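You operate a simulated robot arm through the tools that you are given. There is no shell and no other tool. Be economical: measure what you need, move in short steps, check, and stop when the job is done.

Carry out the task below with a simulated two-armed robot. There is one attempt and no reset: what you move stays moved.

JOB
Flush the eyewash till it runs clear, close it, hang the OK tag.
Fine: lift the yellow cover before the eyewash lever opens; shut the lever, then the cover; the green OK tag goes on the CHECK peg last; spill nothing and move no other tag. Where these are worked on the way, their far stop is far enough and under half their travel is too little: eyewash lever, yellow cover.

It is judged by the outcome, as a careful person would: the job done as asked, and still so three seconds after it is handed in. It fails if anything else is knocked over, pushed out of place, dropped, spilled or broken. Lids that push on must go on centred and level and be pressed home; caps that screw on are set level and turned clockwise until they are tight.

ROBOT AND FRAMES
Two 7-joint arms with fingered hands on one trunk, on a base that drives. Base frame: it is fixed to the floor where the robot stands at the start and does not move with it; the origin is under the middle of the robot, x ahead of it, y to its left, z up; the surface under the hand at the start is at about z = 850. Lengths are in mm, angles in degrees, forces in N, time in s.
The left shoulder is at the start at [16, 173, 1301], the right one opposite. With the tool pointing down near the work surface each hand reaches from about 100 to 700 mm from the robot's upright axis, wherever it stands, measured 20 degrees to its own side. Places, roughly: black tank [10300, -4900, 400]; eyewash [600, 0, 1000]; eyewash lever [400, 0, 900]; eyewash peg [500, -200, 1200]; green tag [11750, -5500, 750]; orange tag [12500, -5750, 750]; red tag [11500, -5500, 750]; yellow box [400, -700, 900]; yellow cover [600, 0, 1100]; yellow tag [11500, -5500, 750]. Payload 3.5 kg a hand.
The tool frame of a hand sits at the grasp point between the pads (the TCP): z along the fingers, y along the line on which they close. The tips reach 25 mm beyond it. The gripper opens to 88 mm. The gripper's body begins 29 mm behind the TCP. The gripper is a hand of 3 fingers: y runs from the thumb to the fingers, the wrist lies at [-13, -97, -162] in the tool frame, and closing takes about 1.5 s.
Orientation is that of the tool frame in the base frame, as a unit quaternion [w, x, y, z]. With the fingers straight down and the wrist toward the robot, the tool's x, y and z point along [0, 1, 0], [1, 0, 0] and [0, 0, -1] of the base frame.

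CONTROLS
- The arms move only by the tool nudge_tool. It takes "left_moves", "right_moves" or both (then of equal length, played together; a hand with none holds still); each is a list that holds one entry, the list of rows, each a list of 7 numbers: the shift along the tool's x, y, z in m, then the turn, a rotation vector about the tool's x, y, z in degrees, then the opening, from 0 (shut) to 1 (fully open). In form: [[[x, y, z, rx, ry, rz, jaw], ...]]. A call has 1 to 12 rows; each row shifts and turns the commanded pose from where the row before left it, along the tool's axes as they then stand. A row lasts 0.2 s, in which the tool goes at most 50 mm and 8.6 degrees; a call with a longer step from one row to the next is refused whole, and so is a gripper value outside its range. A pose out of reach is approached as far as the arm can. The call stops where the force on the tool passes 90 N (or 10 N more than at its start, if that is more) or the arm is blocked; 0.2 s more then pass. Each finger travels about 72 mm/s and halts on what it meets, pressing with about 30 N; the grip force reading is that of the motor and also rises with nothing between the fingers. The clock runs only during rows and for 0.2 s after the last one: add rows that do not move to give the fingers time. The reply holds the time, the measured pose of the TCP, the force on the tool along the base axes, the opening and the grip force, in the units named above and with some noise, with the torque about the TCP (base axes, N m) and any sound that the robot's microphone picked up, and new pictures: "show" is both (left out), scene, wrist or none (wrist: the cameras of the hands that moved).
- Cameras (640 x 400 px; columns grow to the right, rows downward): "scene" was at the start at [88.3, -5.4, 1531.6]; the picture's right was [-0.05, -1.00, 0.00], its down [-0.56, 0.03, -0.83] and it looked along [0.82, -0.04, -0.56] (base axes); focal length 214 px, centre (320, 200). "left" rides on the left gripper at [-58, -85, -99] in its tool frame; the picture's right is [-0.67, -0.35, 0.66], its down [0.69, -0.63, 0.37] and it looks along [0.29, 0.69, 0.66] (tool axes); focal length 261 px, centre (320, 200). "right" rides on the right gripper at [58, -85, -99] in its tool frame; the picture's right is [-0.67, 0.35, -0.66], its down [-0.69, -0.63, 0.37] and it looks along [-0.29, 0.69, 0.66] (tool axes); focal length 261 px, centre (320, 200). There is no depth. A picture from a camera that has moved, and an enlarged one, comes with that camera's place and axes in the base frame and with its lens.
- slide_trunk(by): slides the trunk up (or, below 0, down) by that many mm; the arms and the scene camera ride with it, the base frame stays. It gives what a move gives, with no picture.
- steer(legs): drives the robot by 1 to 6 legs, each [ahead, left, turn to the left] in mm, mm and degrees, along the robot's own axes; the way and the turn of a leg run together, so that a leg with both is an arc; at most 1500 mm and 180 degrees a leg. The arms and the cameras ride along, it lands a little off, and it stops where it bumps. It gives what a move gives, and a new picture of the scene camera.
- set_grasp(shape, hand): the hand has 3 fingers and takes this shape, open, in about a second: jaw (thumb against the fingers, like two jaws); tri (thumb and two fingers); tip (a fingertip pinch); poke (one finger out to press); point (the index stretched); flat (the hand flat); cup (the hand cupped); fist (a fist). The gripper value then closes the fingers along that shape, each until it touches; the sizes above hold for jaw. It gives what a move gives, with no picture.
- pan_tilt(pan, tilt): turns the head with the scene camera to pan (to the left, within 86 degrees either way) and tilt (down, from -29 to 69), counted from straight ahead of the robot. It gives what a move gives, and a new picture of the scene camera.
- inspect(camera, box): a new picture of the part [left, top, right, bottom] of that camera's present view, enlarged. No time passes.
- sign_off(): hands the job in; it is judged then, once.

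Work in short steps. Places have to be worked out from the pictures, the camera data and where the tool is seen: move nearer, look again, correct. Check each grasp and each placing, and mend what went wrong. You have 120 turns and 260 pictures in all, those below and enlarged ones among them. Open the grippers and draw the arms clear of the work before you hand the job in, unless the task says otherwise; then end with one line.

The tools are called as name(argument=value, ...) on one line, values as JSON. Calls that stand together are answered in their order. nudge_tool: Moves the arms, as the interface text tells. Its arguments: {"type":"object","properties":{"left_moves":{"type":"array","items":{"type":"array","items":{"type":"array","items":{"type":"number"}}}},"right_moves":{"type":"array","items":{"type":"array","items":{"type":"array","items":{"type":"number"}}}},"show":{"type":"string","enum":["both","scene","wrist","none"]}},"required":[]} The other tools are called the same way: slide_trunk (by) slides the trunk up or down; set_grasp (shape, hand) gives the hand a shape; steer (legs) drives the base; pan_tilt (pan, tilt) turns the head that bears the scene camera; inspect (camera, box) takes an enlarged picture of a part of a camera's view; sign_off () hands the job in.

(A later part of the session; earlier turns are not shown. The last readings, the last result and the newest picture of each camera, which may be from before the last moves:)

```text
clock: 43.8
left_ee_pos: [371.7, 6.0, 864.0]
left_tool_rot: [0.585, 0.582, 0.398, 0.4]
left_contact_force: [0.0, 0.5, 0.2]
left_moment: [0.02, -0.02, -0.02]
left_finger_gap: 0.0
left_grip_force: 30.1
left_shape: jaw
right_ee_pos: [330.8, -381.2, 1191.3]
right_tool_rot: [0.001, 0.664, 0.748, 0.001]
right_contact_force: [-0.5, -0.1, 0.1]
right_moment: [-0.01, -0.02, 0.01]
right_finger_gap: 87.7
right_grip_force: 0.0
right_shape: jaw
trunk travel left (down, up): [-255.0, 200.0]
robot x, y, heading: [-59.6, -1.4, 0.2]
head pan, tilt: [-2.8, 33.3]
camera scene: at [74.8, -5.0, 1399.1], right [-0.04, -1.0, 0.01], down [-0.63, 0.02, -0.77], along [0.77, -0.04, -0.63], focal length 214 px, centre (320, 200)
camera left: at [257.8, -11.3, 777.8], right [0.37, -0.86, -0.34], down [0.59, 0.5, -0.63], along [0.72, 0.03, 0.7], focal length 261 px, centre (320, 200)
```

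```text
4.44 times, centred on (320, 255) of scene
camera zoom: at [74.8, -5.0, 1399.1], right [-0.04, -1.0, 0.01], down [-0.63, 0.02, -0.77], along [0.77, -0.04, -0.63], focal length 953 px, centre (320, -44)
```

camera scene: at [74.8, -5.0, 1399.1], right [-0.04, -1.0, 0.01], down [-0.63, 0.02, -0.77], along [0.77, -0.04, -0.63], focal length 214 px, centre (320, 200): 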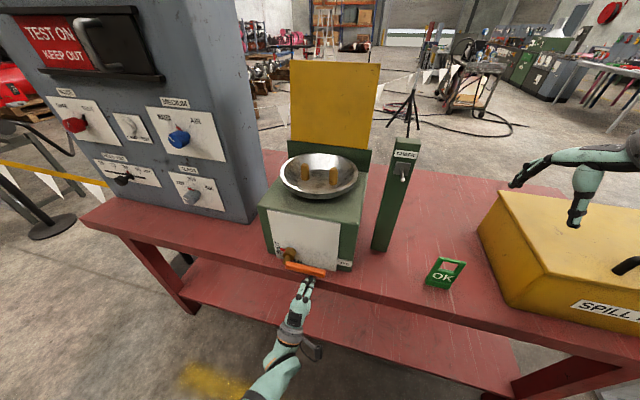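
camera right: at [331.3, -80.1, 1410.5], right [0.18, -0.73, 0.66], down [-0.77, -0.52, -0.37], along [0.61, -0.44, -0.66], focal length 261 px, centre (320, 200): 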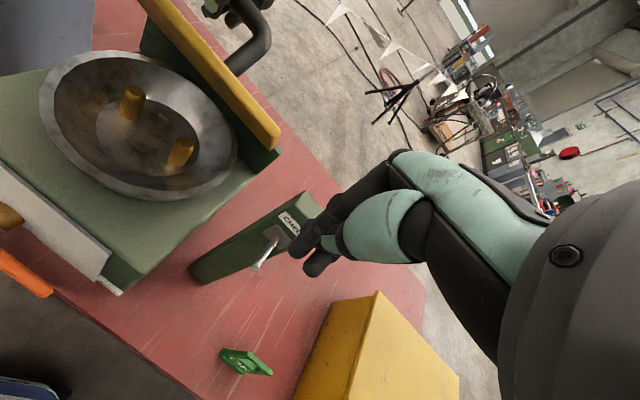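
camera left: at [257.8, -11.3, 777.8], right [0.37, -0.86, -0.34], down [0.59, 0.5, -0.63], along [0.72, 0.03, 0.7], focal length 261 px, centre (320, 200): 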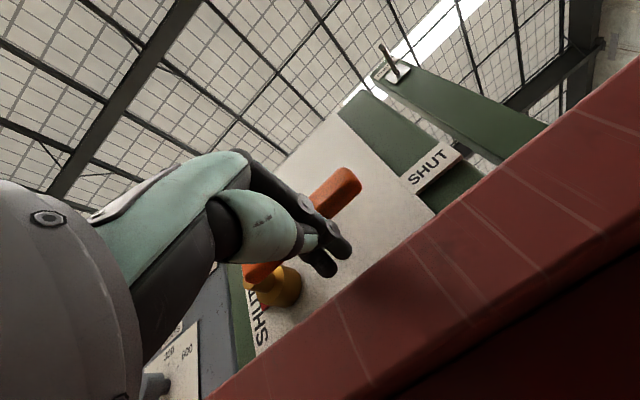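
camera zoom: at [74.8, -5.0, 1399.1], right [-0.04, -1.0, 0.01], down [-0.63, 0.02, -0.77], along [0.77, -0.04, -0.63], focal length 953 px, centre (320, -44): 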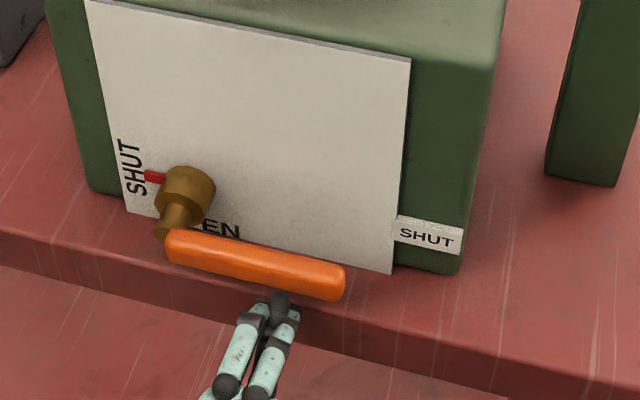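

In place under the bar. I'll lift along the lever's arc to about 40°.

nudge_tool(left_moves=[[[0, 0, 0.008, 0, 0, 0, 0], [-0.0025, 0.016, 0, 0, 0, 0, 0], [-0.0025, 0.016, 0, 0, 0, 0, 0], [0.0025, 0.0135, 0, 0, 0, 0, 0], [0.0025, 0.0135, 0, 0, 0, 0, 0], [0, 0, 0, 0, 0, 0, 0]]], show="wrist")

inspect(camera="scene", box=[270, 150, 380, 300])

```text
clock: 45.2
left_ee_pos: [377.5, 3.9, 925.5]
left_tool_rot: [0.586, 0.582, 0.398, 0.4]
left_contact_force: [-2.4, -0.2, -0.7]
left_moment: [-0.03, -0.03, 0.07]
left_finger_gap: 0.2
left_grip_force: 30.5
left_shape: jaw
right_ee_pos: [331.1, -382.4, 1189.9]
right_tool_rot: [0.0, 0.664, 0.748, 0.0]
right_contact_force: [-0.3, 0.4, -0.6]
right_moment: [-0.01, 0.02, -0.03]
right_finger_gap: 87.5
right_grip_force: 0.1
right_shape: jaw
trunk travel left (down, up): [-255.0, 200.0]
robot x, y, heading: [-55.5, 1.0, 0.5]
head pan, tilt: [-2.8, 33.3]
camera left: at [264.4, -15.1, 839.1], right [0.37, -0.86, -0.34], down [0.59, 0.5, -0.63], along [0.72, 0.03, 0.7], focal length 261 px, centre (320, 200)
```

left: 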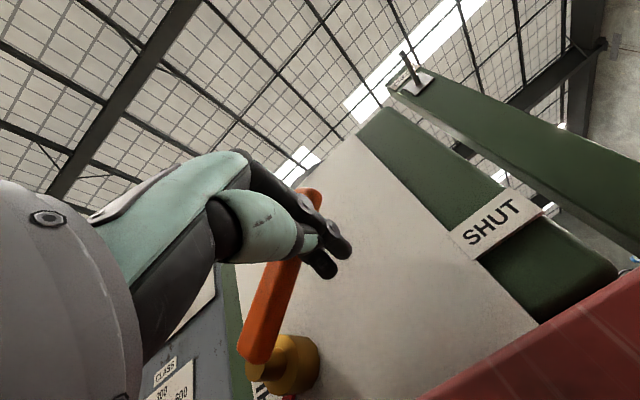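

```text
2.67 times, centred on (325, 225) of scene
camera zoom: at [75.7, -5.2, 1399.0], right [-0.04, -1.0, 0.01], down [-0.63, 0.02, -0.77], along [0.77, -0.04, -0.63], focal length 572 px, centre (307, 133)
```

zoom: 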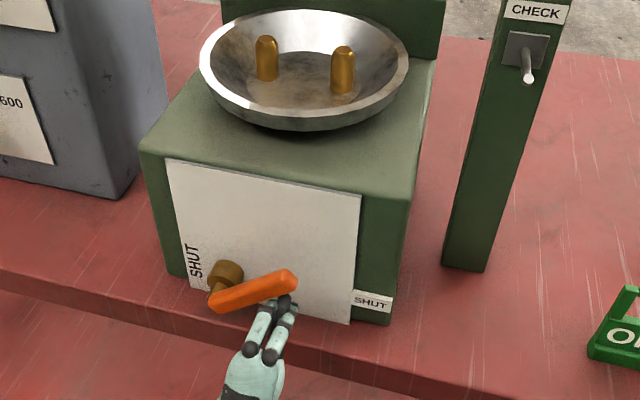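

Lever is turning freely. Continuing to vertical.

nudge_tool(left_moves=[[[0.006, 0.0115, 0, 0, 0, 0, 0], [0.006, 0.0115, 0, 0, 0, 0, 0], [0.0142, 0.0141, 0, 0, 0, 0, 0], [0.0174, 0.0104, 0, 0, 0, 0, 0], [0, 0, 0, 0, 0, 0, 0]]], show="wrist")

inspect(camera="scene", box=[270, 150, 380, 300])

```text
clock: 46.4
left_ee_pos: [394.6, 41.1, 970.0]
left_tool_rot: [0.584, 0.582, 0.399, 0.401]
left_contact_force: [-0.2, 0.0, -0.3]
left_moment: [0.01, 0.0, 0.01]
left_finger_gap: 0.0
left_grip_force: 29.8
left_shape: jaw
right_ee_pos: [330.7, -379.8, 1190.3]
right_tool_rot: [0.0, 0.663, 0.748, 0.001]
right_contact_force: [0.1, -0.4, -0.4]
right_moment: [0.03, 0.01, -0.01]
right_finger_gap: 87.5
right_grip_force: 0.0
right_shape: jaw
trunk travel left (down, up): [-255.0, 200.0]
robot x, y, heading: [-56.9, 0.8, 0.5]
head pan, tilt: [-2.8, 33.3]
camera left: at [280.7, 22.8, 883.6], right [0.37, -0.86, -0.35], down [0.59, 0.51, -0.63], along [0.72, 0.03, 0.7], focal length 261 px, centre (320, 200)
```

left: 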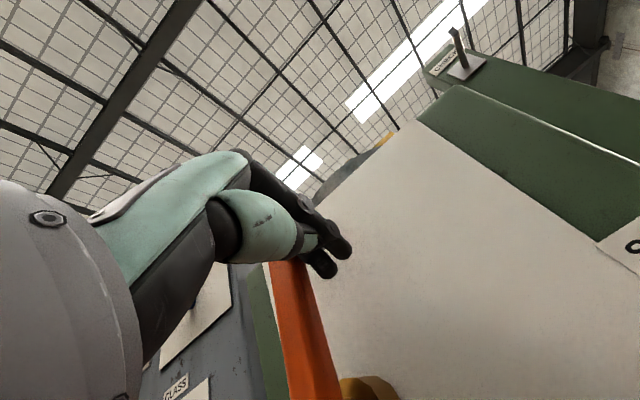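

```text
2.67 times, centred on (325, 225) of scene
camera zoom: at [75.7, -5.5, 1399.0], right [-0.04, -1.0, 0.0], down [-0.63, 0.02, -0.77], along [0.77, -0.04, -0.63], focal length 572 px, centre (307, 133)
```

zoom: 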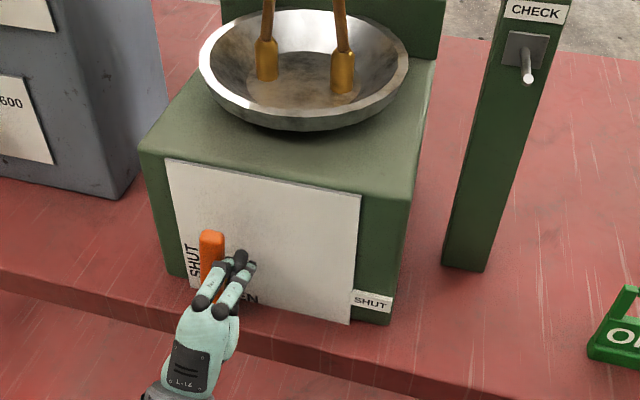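

Brown (dirty) water is running from both nozzles, contained in the bowl. I'll nudge the lever to its far stop and watch the colour.

nudge_tool(left_moves=[[[0.006, 0, 0, 0, 0, 0, 0], [0.006, 0, 0, 0, 0, 0, 0], [0, 0, 0, 0, 0, 0, 0]]], show="none")

inspect(camera="scene", box=[270, 130, 380, 280])

```text
clock: 47.2
left_ee_pos: [397.5, 52.1, 970.9]
left_tool_rot: [0.585, 0.582, 0.398, 0.401]
left_contact_force: [-4.3, -12.4, -0.6]
left_moment: [0.12, -0.04, -0.03]
left_finger_gap: 0.2
left_grip_force: 29.4
left_shape: jaw
right_ee_pos: [330.0, -383.3, 1189.9]
right_tool_rot: [0.0, 0.664, 0.748, 0.001]
right_contact_force: [0.0, -0.6, -0.6]
right_moment: [-0.01, 0.0, -0.03]
right_finger_gap: 87.6
right_grip_force: 0.2
right_shape: jaw
trunk travel left (down, up): [-255.0, 200.0]
robot x, y, heading: [-60.5, -1.3, 0.3]
head pan, tilt: [-2.8, 33.3]
```

```text
2.67 times, centred on (325, 205) of scene
camera zoom: at [75.1, -7.4, 1399.0], right [-0.04, -1.0, 0.0], down [-0.63, 0.03, -0.77], along [0.77, -0.04, -0.63], focal length 572 px, centre (307, 187)
```

zoom: 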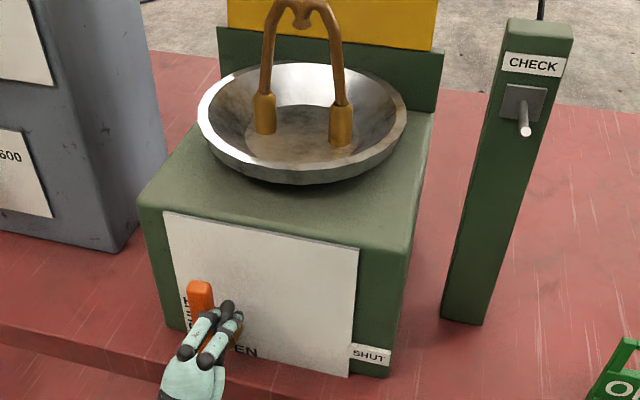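

The lever is at its far stop (12 N contact) and the water is still brown. While it flushes, I'll move the hand around the front to the lever's left side, ready to close.

nudge_tool(left_moves=[[[-0.01, 0, 0, 0, 0, 0, 0], [0, 0, -0.025, 0, 0, 0, 0], [0, 0, -0.025, 0, 0, 0, 0], [0.04, 0, 0, 0, 0, 0, 0], [0.037, 0, 0, 0, 0, 0, 0], [0, 0, 0, 0, 0, 0, 0]]], show="wrist")

inspect(camera="scene", box=[270, 130, 380, 280])

```text
clock: 48.6
left_ee_pos: [375.2, 136.7, 971.8]
left_tool_rot: [0.584, 0.583, 0.399, 0.4]
left_contact_force: [-0.2, -0.5, -0.3]
left_moment: [-0.01, 0.03, 0.02]
left_finger_gap: 0.0
left_grip_force: 30.4
left_shape: jaw
right_ee_pos: [330.9, -380.5, 1191.7]
right_tool_rot: [0.0, 0.664, 0.748, 0.001]
right_contact_force: [0.9, 0.7, -0.6]
right_moment: [-0.01, -0.01, -0.02]
right_finger_gap: 87.8
right_grip_force: 0.0
right_shape: jaw
trunk travel left (down, up): [-255.0, 200.0]
robot x, y, heading: [-56.7, 1.0, 0.1]
head pan, tilt: [-2.8, 33.3]
camera left: at [260.7, 118.4, 885.3], right [0.37, -0.86, -0.35], down [0.59, 0.51, -0.63], along [0.72, 0.03, 0.7], focal length 261 px, centre (320, 200)
```

left: 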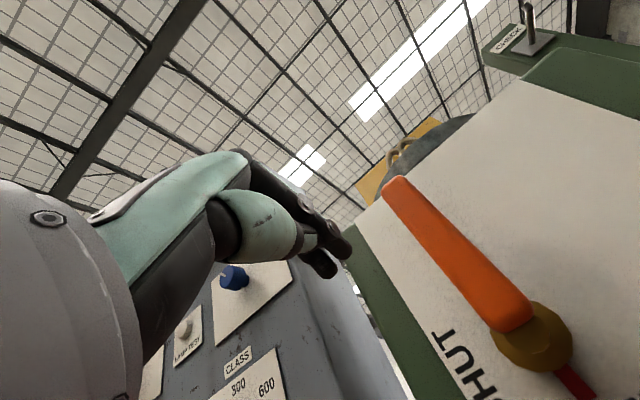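

```text
2.67 times, centred on (325, 205) of scene
camera zoom: at [75.6, -5.7, 1399.0], right [-0.04, -1.0, 0.0], down [-0.63, 0.02, -0.77], along [0.77, -0.04, -0.63], focal length 572 px, centre (307, 187)
```

zoom: 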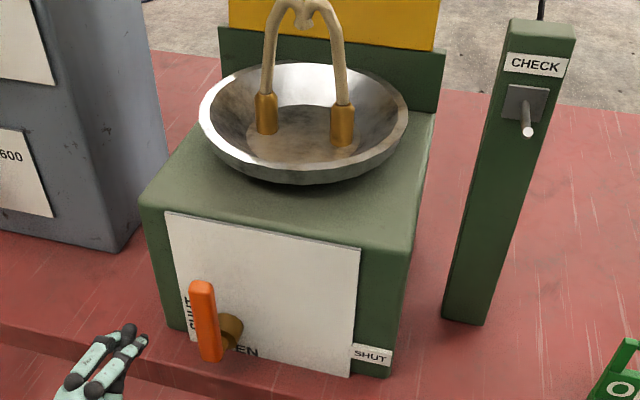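

The water is turning paler, and the lever stays up by itself. I'll slide the hand forward on the lever's left and keep waiting.

nudge_tool(left_moves=[[[0, 0, 0.025, 0, 0, 0, 0], [0, 0, 0.023, 0, 0, 0, 0], [0, 0, 0, 0, 0, 0, 0], [0, 0, 0, 0, 0, 0, 0], [0, 0, 0, 0, 0, 0, 0], [0, 0, 0, 0, 0, 0, 0], [0, 0, 0, 0, 0, 0, 0], [0, 0, 0, 0, 0, 0, 0]]], show="none")

inspect(camera="scene", box=[270, 130, 380, 280])

```text
clock: 50.4
left_ee_pos: [423.6, 121.5, 972.0]
left_tool_rot: [0.585, 0.582, 0.398, 0.4]
left_contact_force: [-0.3, -0.2, -0.2]
left_moment: [0.02, -0.02, 0.02]
left_finger_gap: 0.0
left_grip_force: 30.1
left_shape: jaw
right_ee_pos: [330.7, -381.3, 1191.1]
right_tool_rot: [0.001, 0.664, 0.748, 0.001]
right_contact_force: [-0.1, -0.4, -0.2]
right_moment: [0.01, 0.02, 0.02]
right_finger_gap: 87.7
right_grip_force: 0.0
right_shape: jaw
trunk travel left (down, up): [-255.0, 200.0]
robot x, y, heading: [-60.0, -0.6, 0.5]
head pan, tilt: [-2.8, 33.3]
```

```text
2.67 times, centred on (325, 205) of scene
camera zoom: at [75.8, -5.1, 1399.0], right [-0.04, -1.0, 0.01], down [-0.63, 0.02, -0.77], along [0.77, -0.04, -0.64], focal length 572 px, centre (307, 187)
```

zoom: 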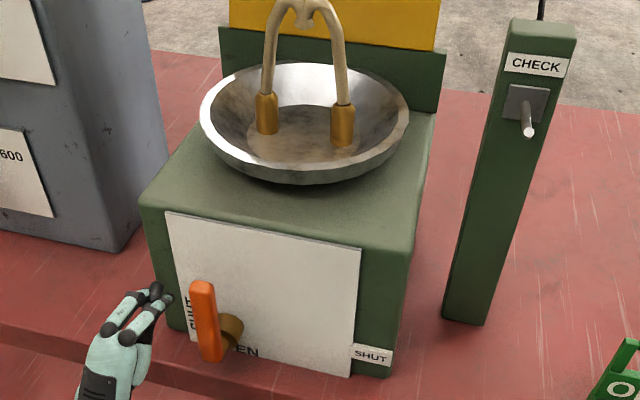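

The stream is beige but not clear yet. I'll wait a few more seconds.

nudge_tool(left_moves=[[[0, 0, 0, 0, 0, 0, 0], [0, 0, 0, 0, 0, 0, 0], [0, 0, 0, 0, 0, 0, 0], [0, 0, 0, 0, 0, 0, 0], [0, 0, 0, 0, 0, 0, 0], [0, 0, 0, 0, 0, 0, 0], [0, 0, 0, 0, 0, 0, 0], [0, 0, 0, 0, 0, 0, 0], [0, 0, 0, 0, 0, 0, 0], [0, 0, 0, 0, 0, 0, 0], [0, 0, 0, 0, 0, 0, 0], [0, 0, 0, 0, 0, 0, 0]]], show="none")

inspect(camera="scene", box=[290, 130, 370, 220])

```text
clock: 53.0
left_ee_pos: [423.3, 120.9, 970.8]
left_tool_rot: [0.585, 0.582, 0.398, 0.401]
left_contact_force: [-0.3, 0.7, 0.3]
left_moment: [-0.01, 0.0, 0.0]
left_finger_gap: 0.3
left_grip_force: 30.1
left_shape: jaw
right_ee_pos: [331.5, -381.7, 1191.3]
right_tool_rot: [0.0, 0.664, 0.748, 0.0]
right_contact_force: [0.1, 0.4, -0.1]
right_moment: [0.0, 0.0, -0.01]
right_finger_gap: 87.8
right_grip_force: 0.1
right_shape: jaw
trunk travel left (down, up): [-255.0, 200.0]
robot x, y, heading: [-58.2, 1.2, 0.1]
head pan, tilt: [-2.8, 33.3]
```

```text
4.44 times, centred on (330, 175) of scene
camera zoom: at [75.9, -5.1, 1399.0], right [-0.04, -1.0, 0.01], down [-0.63, 0.02, -0.77], along [0.77, -0.04, -0.64], focal length 953 px, centre (276, 311)
```

zoom: 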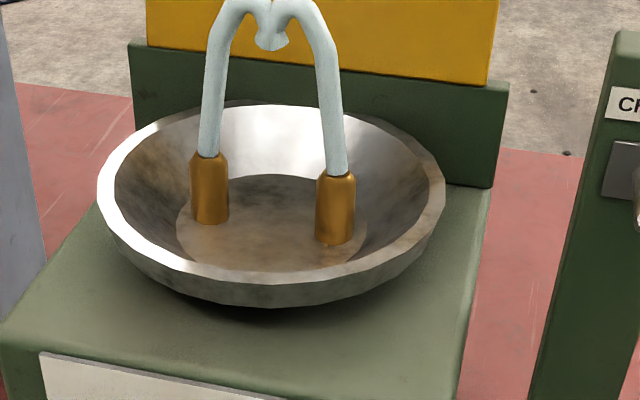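

The stream is now clear blue-white. I'll give it two more seconds and confirm it is fully clear.

nudge_tool(left_moves=[[[0, 0, 0, 0, 0, 0, 0], [0, 0, 0, 0, 0, 0, 0], [0, 0, 0, 0, 0, 0, 0], [0, 0, 0, 0, 0, 0, 0], [0, 0, 0, 0, 0, 0, 0], [0, 0, 0, 0, 0, 0, 0], [0, 0, 0, 0, 0, 0, 0], [0, 0, 0, 0, 0, 0, 0], [0, 0, 0, 0, 0, 0, 0], [0, 0, 0, 0, 0, 0, 0]]], show="none")

inspect(camera="scene", box=[270, 130, 380, 280])

```text
clock: 55.2
left_ee_pos: [422.2, 119.6, 971.8]
left_tool_rot: [0.585, 0.582, 0.398, 0.4]
left_contact_force: [0.1, -0.5, -0.4]
left_moment: [-0.03, -0.03, 0.0]
left_finger_gap: 0.0
left_grip_force: 29.8
left_shape: jaw
right_ee_pos: [330.1, -381.0, 1190.6]
right_tool_rot: [0.001, 0.664, 0.747, 0.001]
right_contact_force: [0.3, 0.5, 1.2]
right_moment: [0.04, -0.03, 0.03]
right_finger_gap: 87.8
right_grip_force: 0.0
right_shape: jaw
trunk travel left (down, up): [-255.0, 200.0]
robot x, y, heading: [-57.6, -0.9, -0.0]
head pan, tilt: [-2.8, 33.3]
```

```text
2.67 times, centred on (325, 205) of scene
camera zoom: at [75.9, -5.1, 1399.0], right [-0.04, -1.0, 0.01], down [-0.63, 0.02, -0.77], along [0.77, -0.04, -0.64], focal length 572 px, centre (307, 187)
```

zoom: 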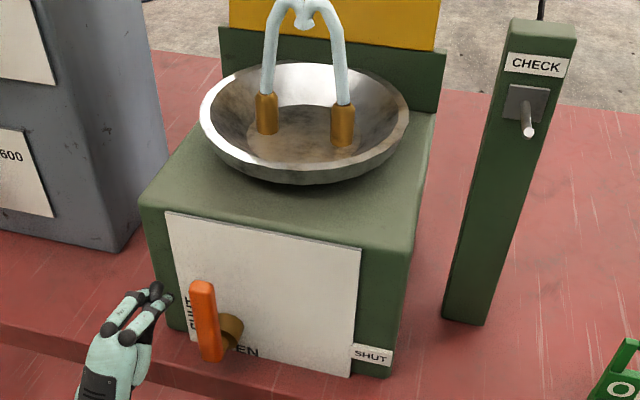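

Clear water confirmed. Now closing: push the lever from its left side along the arc to the right.

nudge_tool(left_moves=[[[-0.017, -0.001, 0, 0, 0, 0, 0], [-0.0138, 0.0032, 0, 0, 0, 0, 0], [-0.0138, 0.0032, 0, 0, 0, 0, 0], [-0.0148, -0.0023, 0, 0, 0, 0, 0], [-0.0148, -0.0023, 0, 0, 0, 0, 0], [-0.0129, -0.0075, 0, 0, 0, 0, 0], [-0.0129, -0.0075, 0, 0, 0, 0, 0], [0, 0, 0, 0, 0, 0, 0]]], show="wrist")

inspect(camera="scene", box=[270, 130, 380, 280])

```text
clock: 57.0
left_ee_pos: [383.6, 24.8, 958.6]
left_tool_rot: [0.586, 0.582, 0.398, 0.4]
left_contact_force: [0.3, 0.9, 0.7]
left_moment: [0.01, 0.0, 0.02]
left_finger_gap: 0.0
left_grip_force: 30.0
left_shape: jaw
right_ee_pos: [331.4, -380.6, 1190.2]
right_tool_rot: [0.0, 0.663, 0.748, 0.001]
right_contact_force: [-0.5, -0.7, 0.4]
right_moment: [-0.04, -0.02, -0.01]
right_finger_gap: 87.6
right_grip_force: 0.1
right_shape: jaw
trunk travel left (down, up): [-255.0, 200.0]
robot x, y, heading: [-59.1, 0.2, 0.2]
head pan, tilt: [-2.8, 33.3]
camera left: at [270.2, 7.6, 872.2], right [0.37, -0.86, -0.34], down [0.59, 0.5, -0.63], along [0.72, 0.03, 0.7], focal length 261 px, centre (320, 200)
```

left: 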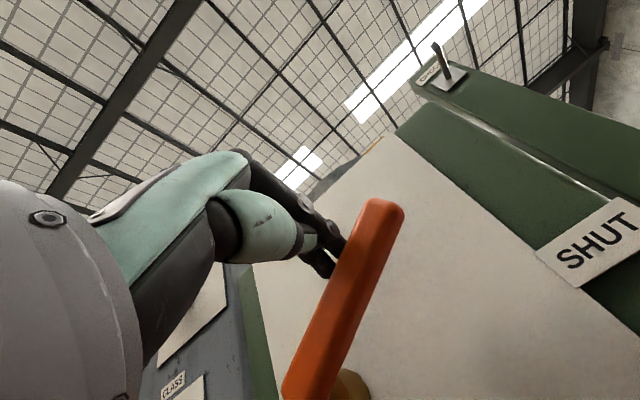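

```text
2.67 times, centred on (325, 205) of scene
camera zoom: at [75.9, -4.9, 1399.0], right [-0.04, -1.0, 0.01], down [-0.63, 0.02, -0.77], along [0.77, -0.04, -0.64], focal length 572 px, centre (307, 187)
```

zoom: 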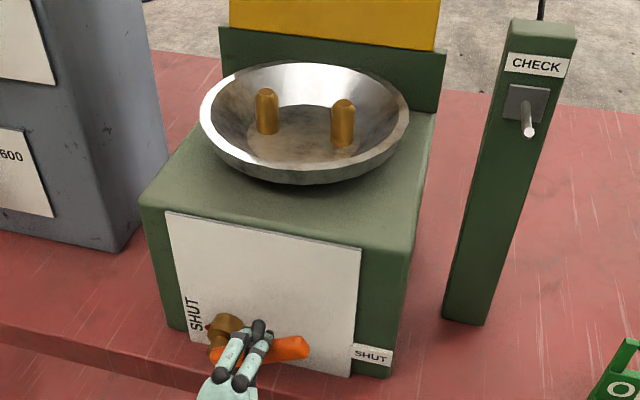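

Water has stopped, with the lever about 25° from shut. I'll push it down to its stop.

nudge_tool(left_moves=[[[-0.0072, -0.0077, 0, 0, 0, 0, 0], [-0.0072, -0.0077, 0, 0, 0, 0, 0], [-0.0048, -0.0092, 0, 0, 0, 0, 0], [-0.0048, -0.0092, 0, 0, 0, 0, 0], [0, -0.005, 0, 0, 0, 0, 0], [0, -0.005, 0, 0, 0, 0, 0], [0, 0, 0, 0, 0, 0, 0]]], show="wrist")

inspect(camera="scene", box=[270, 200, 370, 300])

```text
clock: 58.6
left_ee_pos: [372.1, 2.8, 917.3]
left_tool_rot: [0.588, 0.58, 0.397, 0.401]
left_contact_force: [1.6, 4.1, 23.7]
left_moment: [0.01, -0.45, 0.06]
left_finger_gap: 0.0
left_grip_force: 30.1
left_shape: jaw
right_ee_pos: [327.8, -380.6, 1192.1]
right_tool_rot: [0.0, 0.664, 0.748, 0.002]
right_contact_force: [-0.7, -0.3, -0.2]
right_moment: [-0.02, -0.01, 0.0]
right_finger_gap: 87.6
right_grip_force: 0.1
right_shape: jaw
trunk travel left (down, up): [-255.0, 200.0]
robot x, y, heading: [-59.7, 2.8, 0.0]
head pan, tilt: [-2.8, 33.3]
camera left: at [259.2, -15.9, 830.3], right [0.37, -0.86, -0.34], down [0.6, 0.5, -0.63], along [0.71, 0.03, 0.7], focal length 261 px, centre (320, 200)
```

left: 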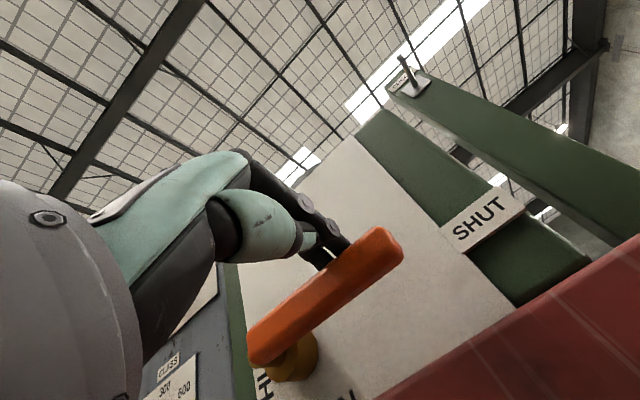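

```text
4.00 times, centred on (320, 250) of scene
camera zoom: at [73.1, -4.5, 1399.5], right [-0.04, -1.0, 0.01], down [-0.63, 0.02, -0.77], along [0.77, -0.04, -0.63], focal length 858 px, centre (320, 0)
```

zoom: 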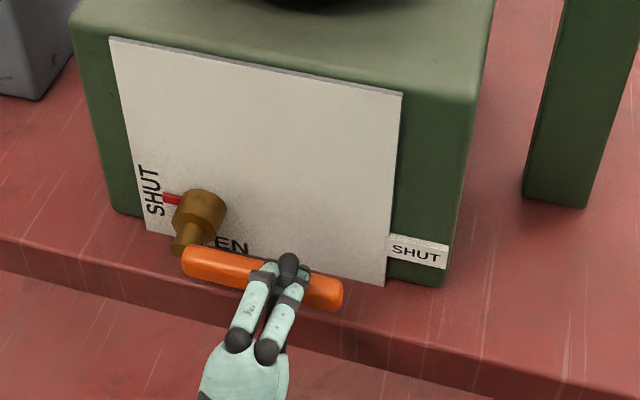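

The lever sits firmly on its SHUT stop (24 N), pointer at SHUT. I'll withdraw back and up, then raise the trunk again.

nudge_tool(left_moves=[[[0, 0.015, 0, 0, 0, 0, 0], [0, 0.005, -0.035, 0, 0, 0, 0], [0, 0, -0.04, 0, 0, 0, 0], [0.02, 0.04, 0, 0, 0, 0, 0], [0.03, 0.035, 0, 0, 0, 0, 0], [0.03, 0.035, 0, 0, 0, 0, 0], [0.03, 0.035, 0, 0, 0, 0, 0], [0, 0.045, 0, 0, 0, 0, 0]]], show="none")

slide_trunk(by=120)

inspect(camera="scene", box=[220, 120, 400, 320])

```text
clock: 60.4
left_ee_pos: [344.5, 128.0, 1127.9]
left_tool_rot: [0.585, 0.583, 0.398, 0.4]
left_contact_force: [1.0, 0.3, -0.5]
left_moment: [-0.03, -0.02, -0.01]
left_finger_gap: 0.0
left_grip_force: 29.6
left_shape: jaw
right_ee_pos: [331.8, -380.9, 1190.4]
right_tool_rot: [0.0, 0.664, 0.748, 0.002]
right_contact_force: [0.2, -0.2, -0.1]
right_moment: [-0.02, 0.04, -0.04]
right_finger_gap: 87.3
right_grip_force: 0.1
right_shape: jaw
trunk travel left (down, up): [-255.0, 200.0]
robot x, y, heading: [-56.0, 1.8, 0.2]
head pan, tilt: [-2.8, 33.3]
```

```text
clock: 61.9
left_ee_pos: [344.3, 133.5, 1242.9]
left_tool_rot: [0.585, 0.582, 0.398, 0.4]
left_contact_force: [-0.8, -0.9, -0.1]
left_moment: [-0.02, -0.01, 0.01]
left_finger_gap: 0.2
left_grip_force: 29.7
left_shape: jaw
right_ee_pos: [331.7, -380.6, 1310.8]
right_tool_rot: [0.0, 0.664, 0.748, 0.001]
right_contact_force: [0.9, -0.4, 1.0]
right_moment: [0.01, 0.01, 0.01]
right_finger_gap: 87.4
right_grip_force: 0.0
right_shape: jaw
trunk travel left (down, up): [-375.0, 80.0]
robot x, y, heading: [-58.9, 1.2, 0.2]
head pan, tilt: [-2.8, 33.3]
```

```text
2.00 times, centred on (310, 220) of scene
camera zoom: at [29.4, -5.2, 1531.7], right [-0.04, -1.0, 0.0], down [-0.56, 0.02, -0.83], along [0.82, -0.04, -0.56], focal length 429 px, centre (340, 160)
```

zoom: 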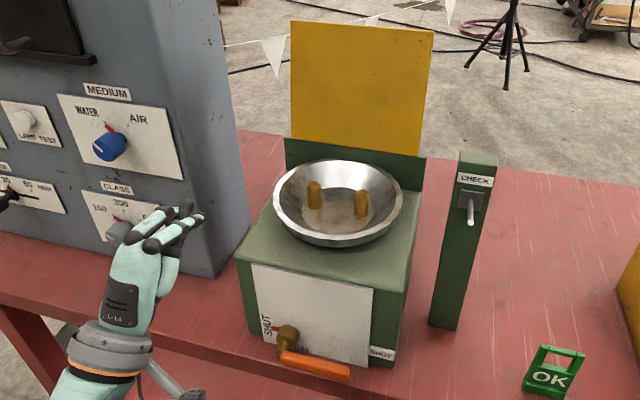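

Lever shut, and the spouts are dry. Now drive ahead 110 mm to gain reach for the cover's top edge.

steer(legs=[[110, 0, 0]])

nudge_tool(left_moves=[[[-0.015, 0.04, 0, 0, 0, 0, 0.3], [-0.015, 0.04, 0, 0, 0, 0, 0.6], [-0.015, 0.04, 0, 0, 0, 0, 0.7], [0, 0.04, 0, 0, 0, 0, 0.7], [0, 0, 0, 8, 0, 0, 0.7], [0, 0, 0, 8, 0, 0, 0.7], [0, 0, 0, 8, 0, 0, 0.7], [0, 0, 0, 8, 0, 0, 0.7], [0, 0, 0, 8, 0, 0, 0.7], [0, 0, 0, 8, 0, 0, 0.7], [0, 0, 0, 8, 0, 0, 0.7]]])

```text
clock: 63.1
left_ee_pos: [451.5, 133.6, 1244.2]
left_tool_rot: [0.585, 0.581, 0.399, 0.402]
left_contact_force: [0.7, -0.4, -0.8]
left_moment: [0.01, 0.01, 0.0]
left_finger_gap: 0.0
left_grip_force: 29.7
left_shape: jaw
right_ee_pos: [438.9, -380.5, 1312.1]
right_tool_rot: [0.001, 0.663, 0.748, 0.001]
right_contact_force: [0.3, -0.1, -1.5]
right_moment: [-0.03, -0.01, -0.01]
right_finger_gap: 87.7
right_grip_force: 0.0
right_shape: jaw
trunk travel left (down, up): [-375.0, 80.0]
robot x, y, heading: [51.0, -0.1, 0.3]
head pan, tilt: [-2.8, 33.3]
camera scene: at [135.9, -4.6, 1531.8], right [-0.04, -1.0, 0.0], down [-0.56, 0.02, -0.83], along [0.83, -0.04, -0.56], focal length 214 px, centre (320, 200)
```

scene: 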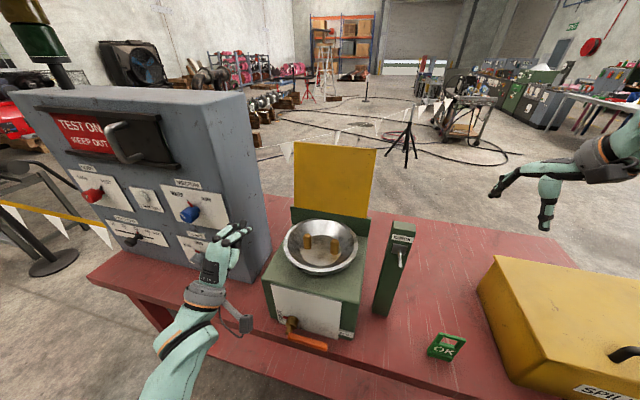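

```text
clock: 64.1
left_ee_pos: [450.2, 98.7, 1370.7]
left_tool_rot: [0.503, 0.627, 0.369, 0.466]
left_contact_force: [-0.3, 0.2, -0.3]
left_moment: [0.01, -0.01, -0.02]
left_finger_gap: 61.3
left_grip_force: 0.0
left_shape: jaw
left hand out of reach, approached as far as the arm can: row 4, 5
right_ee_pos: [442.6, -379.5, 1311.1]
right_tool_rot: [0.0, 0.662, 0.749, 0.0]
right_contact_force: [0.3, 0.2, 1.0]
right_moment: [-0.03, 0.02, -0.02]
right_finger_gap: 87.6
right_grip_force: 0.1
right_shape: jaw
trunk travel left (down, up): [-375.0, 80.0]
robot x, y, heading: [53.8, 2.0, 0.1]
head pan, tilt: [-2.8, 33.3]
stopped in row 5 (left hand): the arm was blocked; the commanded pose is now the measured one
camera scene: at [139.5, -3.8, 1531.5], right [-0.04, -1.0, 0.0], down [-0.56, 0.02, -0.83], along [0.82, -0.04, -0.56], focal length 214 px, centre (320, 200)
camera left: at [339.1, 92.0, 1280.2], right [0.43, -0.73, -0.52], down [0.55, 0.67, -0.49], along [0.71, -0.08, 0.7], focal length 261 px, centre (320, 200)
```

scene: 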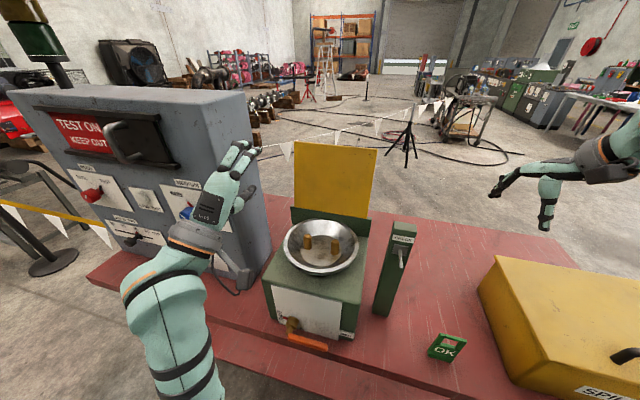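
left: 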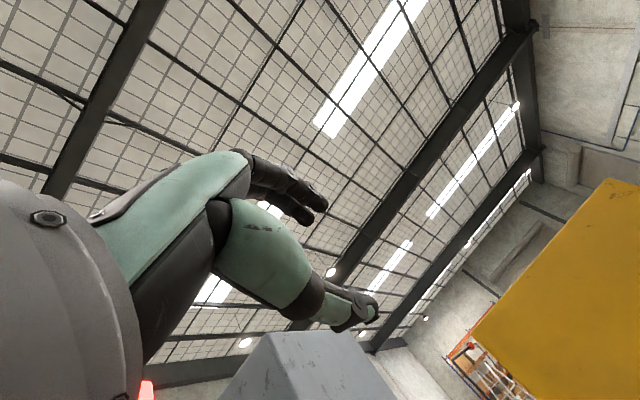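

The wrist was folded too close. I'll fix the hand's roll and tilt it down while moving forward over the basin.

nudge_tool(left_moves=[[[0, 0, 0.035, 0, 0, -6.1, 0.7], [0, 0, 0.035, 0, 0, -6.2, 0.7], [0, 0.0, 0.02, 8, 0, 0, 0.7], [0, 0.003, 0.02, 8, 0, 0, 0.7], [0, 0.0055, 0.0192, 8, 0, 0, 0.7], [0, 0.008, 0.018, 8, 0, 0, 0.7], [0, 0.0106, 0.017, 8, 0, 0, 0.7], [0, 0.0129, 0.0153, 8, 0, 0, 0.7], [0, 0, 0, 0, 0, 0, 0.7]]])

inspect(camera="scene", box=[240, 90, 400, 220])

```text
clock: 66.1
left_ee_pos: [632.1, 49.5, 1360.8]
left_tool_rot: [0.262, 0.755, 0.566, 0.203]
left_contact_force: [-0.4, 0.4, 0.8]
left_moment: [0.01, -0.02, 0.05]
left_finger_gap: 61.8
left_grip_force: 0.0
left_shape: jaw
right_ee_pos: [440.6, -379.5, 1311.0]
right_tool_rot: [0.0, 0.663, 0.748, 0.002]
right_contact_force: [0.1, -0.1, 0.1]
right_moment: [0.01, 0.05, 0.01]
right_finger_gap: 87.8
right_grip_force: 0.0
right_shape: jaw
trunk travel left (down, up): [-375.0, 80.0]
robot x, y, heading: [47.5, -1.5, 0.2]
head pan, tilt: [-2.8, 33.3]
camera scene: at [138.6, -4.5, 1531.6], right [-0.04, -1.0, 0.0], down [-0.56, 0.02, -0.83], along [0.82, -0.04, -0.56], focal length 214 px, centre (320, 200)
camera left: at [492.6, 29.0, 1383.3], right [-0.05, -0.67, -0.74], down [-0.06, 0.74, -0.67], along [1.0, 0.01, -0.08], focal length 261 px, centre (320, 200)
```

scene: 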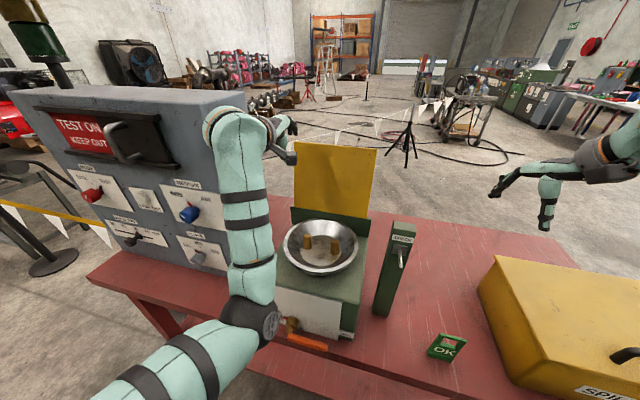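
left: 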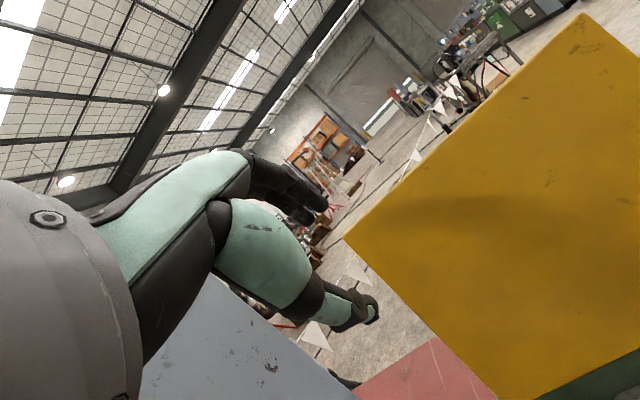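

```text
3.08 times, centred on (320, 155) of scene
camera zoom: at [138.6, -4.5, 1531.6], right [-0.04, -1.0, 0.0], down [-0.56, 0.02, -0.83], along [0.82, -0.04, -0.56], focal length 660 px, centre (320, 338)
```

zoom: 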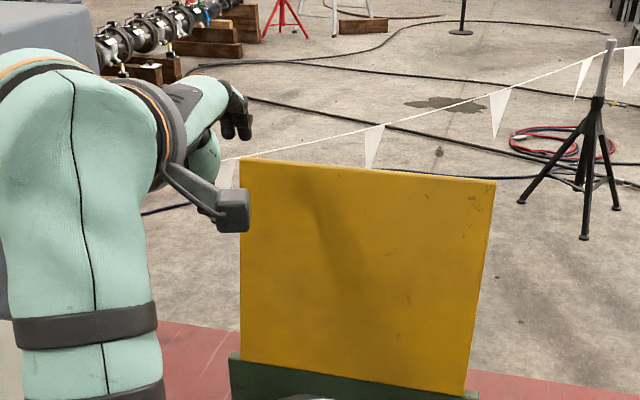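

The hand is above the basin and left of the cover, whose top edge is near F≈695 mm (along the device), z≈1320. I'll open wider and move forward so thumb and fingers straddle above the top edge.

nudge_tool(left_moves=[[[-0.008, 0.0231, 0.0185, 0, 0, 0, 0.9], [-0.008, 0.0231, 0.0185, 0, 0, 0, 0.9], [0, 0.0231, 0.0185, 0, 0, 0, 0.9], [0, 0, 0, 0, 0, 0, 0.9]]])

inspect(camera="scene", box=[260, 90, 380, 180])

```text
clock: 67.1
left_ee_pos: [712.1, 3.4, 1359.4]
left_tool_rot: [0.264, 0.758, 0.563, 0.198]
left_contact_force: [0.4, -0.5, -0.3]
left_moment: [-0.01, -0.02, -0.01]
left_finger_gap: 79.0
left_grip_force: 0.0
left_shape: jaw
right_ee_pos: [440.7, -380.2, 1312.1]
right_tool_rot: [0.0, 0.663, 0.748, 0.001]
right_contact_force: [0.2, 0.3, 0.2]
right_moment: [0.03, 0.04, -0.02]
right_finger_gap: 87.8
right_grip_force: 0.0
right_shape: jaw
trunk travel left (down, up): [-375.0, 80.0]
robot x, y, heading: [48.4, -0.2, 0.4]
head pan, tilt: [-2.8, 33.3]
camera scene: at [138.7, -4.8, 1531.6], right [-0.04, -1.0, 0.0], down [-0.56, 0.02, -0.83], along [0.82, -0.04, -0.56], focal length 214 px, centre (320, 200)
camera left: at [572.0, -15.5, 1382.5], right [-0.06, -0.68, -0.73], down [-0.05, 0.73, -0.68], along [1.0, 0.0, -0.08], focal length 261 px, centre (320, 200)
```

scene: 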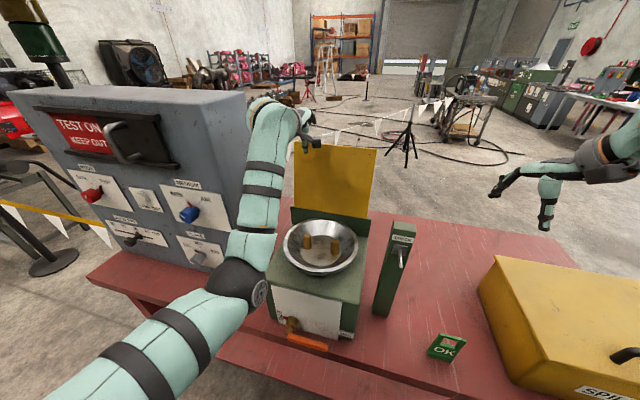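
left: 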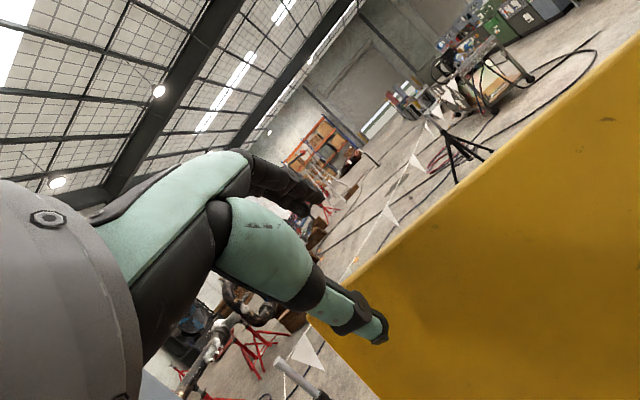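

```text
4.44 times, centred on (320, 135) of scene
camera zoom: at [138.7, -4.8, 1531.6], right [-0.04, -1.0, 0.0], down [-0.56, 0.02, -0.83], along [0.82, -0.04, -0.56], focal length 953 px, centre (320, 489)
```

zoom: 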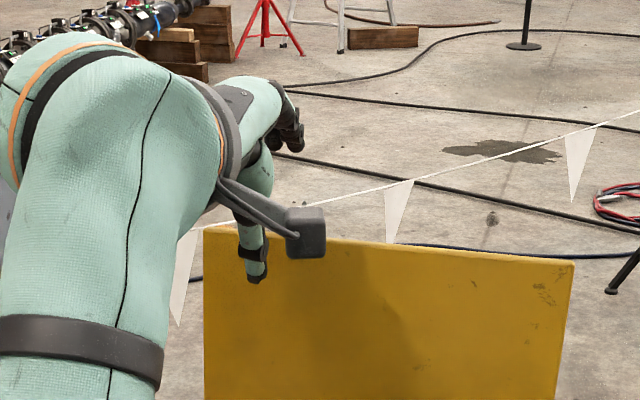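

Thumb is in front and fingers are above and behind the edge, with the edge at z≈1318. I'll descend 58 mm to straddle it.

nudge_tool(left_moves=[[[0, -0.0125, 0.0156, 0, 0, 0, 0.9], [0, -0.0125, 0.0156, 0, 0, 0, 0.9], [0, -0.0113, 0.014, 0, 0, 0, 0.9], [0, 0, 0, 0, 0, 0, 0.9]]])

inspect(camera="scene", box=[260, 90, 380, 180])

```text
clock: 68.1
left_ee_pos: [713.1, 2.1, 1304.2]
left_tool_rot: [0.264, 0.757, 0.563, 0.199]
left_contact_force: [-0.6, -0.3, -0.4]
left_moment: [0.01, -0.01, -0.02]
left_finger_gap: 79.0
left_grip_force: 0.1
left_shape: jaw
right_ee_pos: [440.0, -379.2, 1311.8]
right_tool_rot: [0.0, 0.663, 0.748, 0.001]
right_contact_force: [0.1, 0.6, -0.8]
right_moment: [0.02, 0.01, -0.02]
right_finger_gap: 87.5
right_grip_force: 0.1
right_shape: jaw
trunk travel left (down, up): [-375.0, 80.0]
robot x, y, heading: [47.6, -1.4, 0.1]
head pan, tilt: [-2.8, 33.3]
camera scene: at [139.0, -4.6, 1531.6], right [-0.04, -1.0, 0.0], down [-0.56, 0.02, -0.83], along [0.82, -0.04, -0.56], focal length 214 px, centre (320, 200)
camera left: at [572.3, -17.0, 1326.6], right [-0.06, -0.68, -0.73], down [-0.05, 0.73, -0.68], along [1.0, 0.0, -0.08], focal length 261 px, centre (320, 200)
```

scene: 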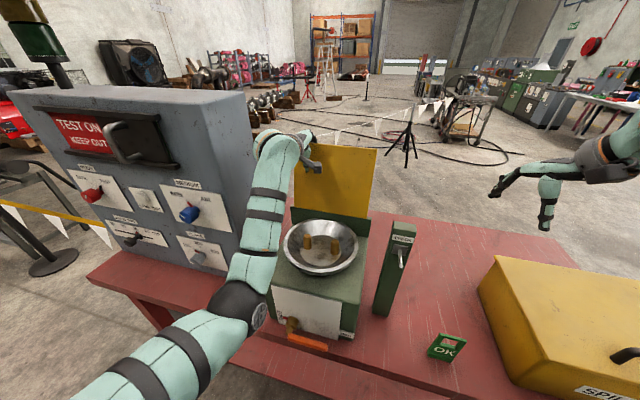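
left: 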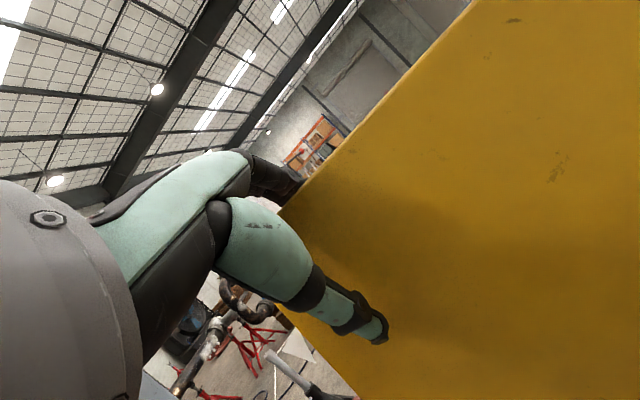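

```text
4.44 times, centred on (320, 135) of scene
camera zoom: at [139.0, -4.6, 1531.6], right [-0.04, -1.0, 0.0], down [-0.56, 0.02, -0.83], along [0.82, -0.04, -0.56], focal length 953 px, centre (320, 489)
```

zoom: 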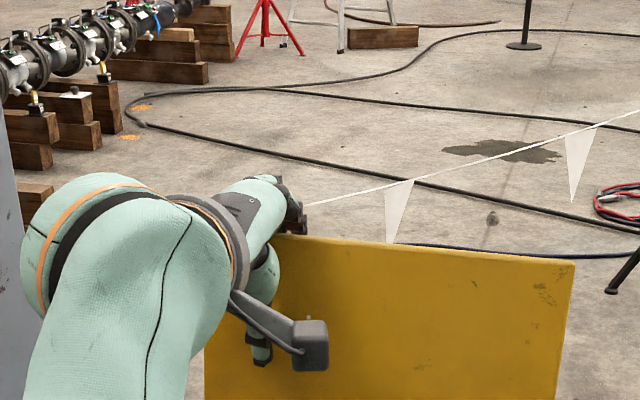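

Fingers are behind the edge with the thumb in front. I'll partly close to cage the edge, then pull gently toward me along the arc to about 95°.

nudge_tool(left_moves=[[[0, 0, 0, 0, 0, 0, 0.6], [0, 0, 0, 0, 0, 0, 0.5], [0, 0, 0, 0, 0, 0, 0.5], [0, -0.0067, -0.0156, 0, 0, 0, 0.5], [0, -0.0067, -0.0156, 0, 0, 0, 0.5], [0, -0.0077, -0.012, 0, 0, 0, 0.5], [0, -0.0077, -0.012, 0, 0, 0, 0.5], [0, 0, 0, 0, 0, 0, 0.5]]])

inspect(camera="scene", box=[260, 90, 380, 180])

```text
clock: 69.9
left_ee_pos: [658.5, 20.8, 1327.7]
left_tool_rot: [0.264, 0.757, 0.563, 0.2]
left_contact_force: [-0.4, 0.5, -0.2]
left_moment: [-0.03, 0.0, 0.01]
left_finger_gap: 44.4
left_grip_force: 0.0
left_shape: jaw
right_ee_pos: [440.8, -380.6, 1311.4]
right_tool_rot: [0.001, 0.663, 0.748, 0.001]
right_contact_force: [0.0, 0.4, -0.1]
right_moment: [-0.03, 0.01, -0.04]
right_finger_gap: 87.6
right_grip_force: 0.0
right_shape: jaw
trunk travel left (down, up): [-375.0, 80.0]
robot x, y, heading: [52.7, -1.1, 0.1]
head pan, tilt: [-2.8, 33.3]
camera scene: at [139.1, -4.7, 1531.6], right [-0.04, -1.0, 0.0], down [-0.56, 0.02, -0.83], along [0.82, -0.04, -0.56], focal length 214 px, centre (320, 200)
camera left: at [517.2, 1.7, 1351.7], right [-0.06, -0.68, -0.73], down [-0.06, 0.73, -0.68], along [1.0, 0.0, -0.08], focal length 261 px, centre (320, 200)
```

scene: 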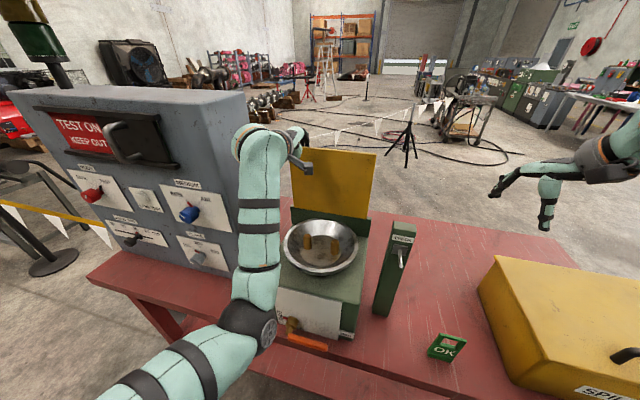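
left: 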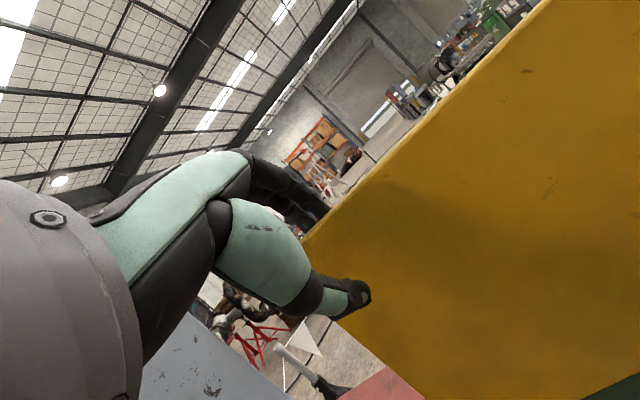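

```text
4.44 times, centred on (320, 135) of scene
camera zoom: at [139.1, -4.7, 1531.6], right [-0.04, -1.0, 0.0], down [-0.56, 0.02, -0.83], along [0.82, -0.04, -0.56], focal length 953 px, centre (320, 489)
```

zoom: 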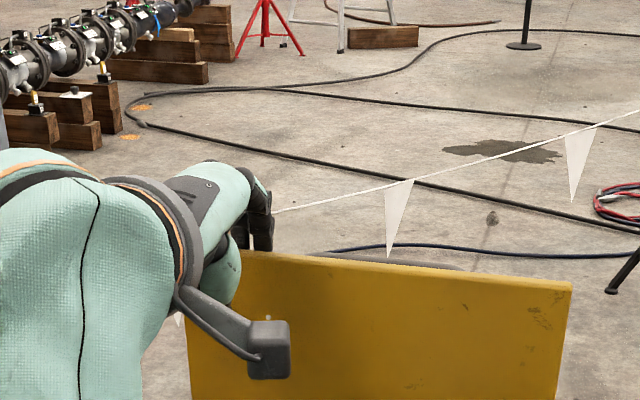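

The cover follows. Continuing past vertical to about 60°, slowly.

nudge_tool(left_moves=[[[0, -0.0096, -0.0096, 0, 0, 0, 0.5], [0, -0.0096, -0.0096, 0, 0, 0, 0.45], [0, -0.0118, -0.0076, 0, 0, 0, 0.4], [0, -0.0118, -0.0076, 0, 0, 0, 0.4], [0, -0.0133, -0.004, 0, 0, 0, 0.4], [0, -0.0133, -0.004, 0, 0, 0, 0.4], [0, -0.0133, -0.004, 0, 0, 0, 0.4], [0, 0, 0, 0, 0, 0, 0.4]]])

inspect(camera="scene", box=[250, 110, 390, 215])

```text
clock: 71.9
left_ee_pos: [581.1, 87.8, 1314.1]
left_tool_rot: [0.238, 0.741, 0.58, 0.24]
left_contact_force: [0.0, 0.4, 0.2]
left_moment: [-0.02, 0.01, -0.02]
left_finger_gap: 35.7
left_grip_force: 0.1
left_shape: jaw
right_ee_pos: [440.4, -378.7, 1310.9]
right_tool_rot: [0.001, 0.663, 0.749, 0.0]
right_contact_force: [-0.1, 0.3, 0.0]
right_moment: [0.0, -0.01, -0.01]
right_finger_gap: 87.5
right_grip_force: 0.1
right_shape: jaw
trunk travel left (down, up): [-375.0, 80.0]
robot x, y, heading: [47.5, 0.7, 0.3]
head pan, tilt: [-2.8, 33.3]
stopped in row 8 (left hand): the arm was blocked; the commanded pose is now the measured one
camera scene: at [139.1, -4.6, 1531.6], right [-0.04, -1.0, 0.0], down [-0.56, 0.02, -0.83], along [0.82, -0.04, -0.56], focal length 214 px, centre (320, 200)
camera left: at [441.9, 55.4, 1332.3], right [0.01, -0.63, -0.78], down [-0.09, 0.77, -0.63], along [1.0, 0.08, -0.05], focal length 261 px, centre (320, 200)
```

scene: 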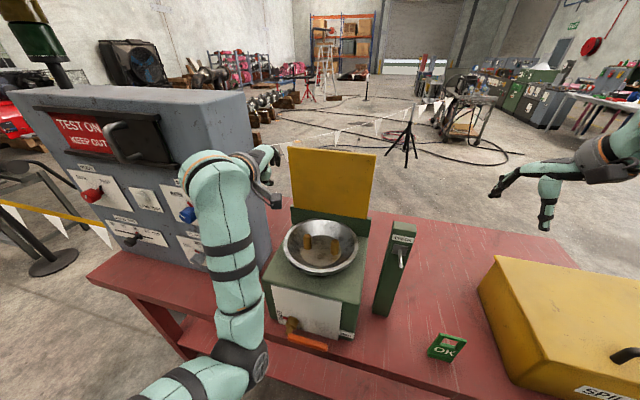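
left: 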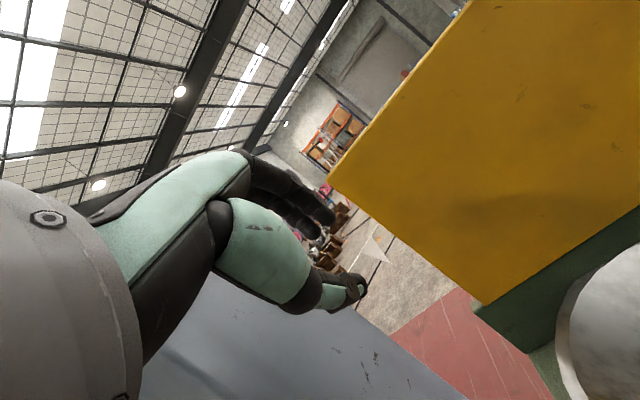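

```text
3.81 times, centred on (320, 162) of scene
camera zoom: at [139.1, -4.6, 1531.6], right [-0.04, -1.0, 0.0], down [-0.56, 0.02, -0.83], along [0.82, -0.04, -0.56], focal length 817 px, centre (320, 343)
```

zoom: 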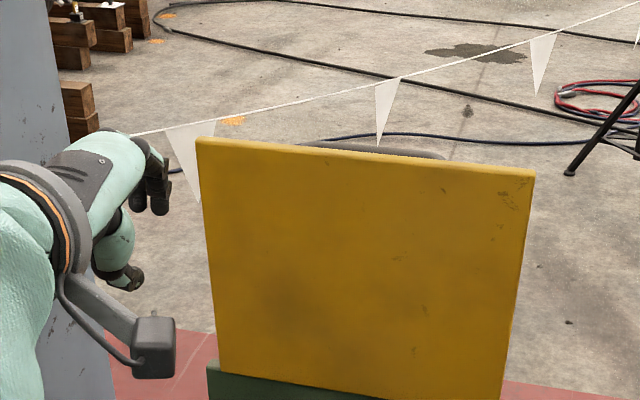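

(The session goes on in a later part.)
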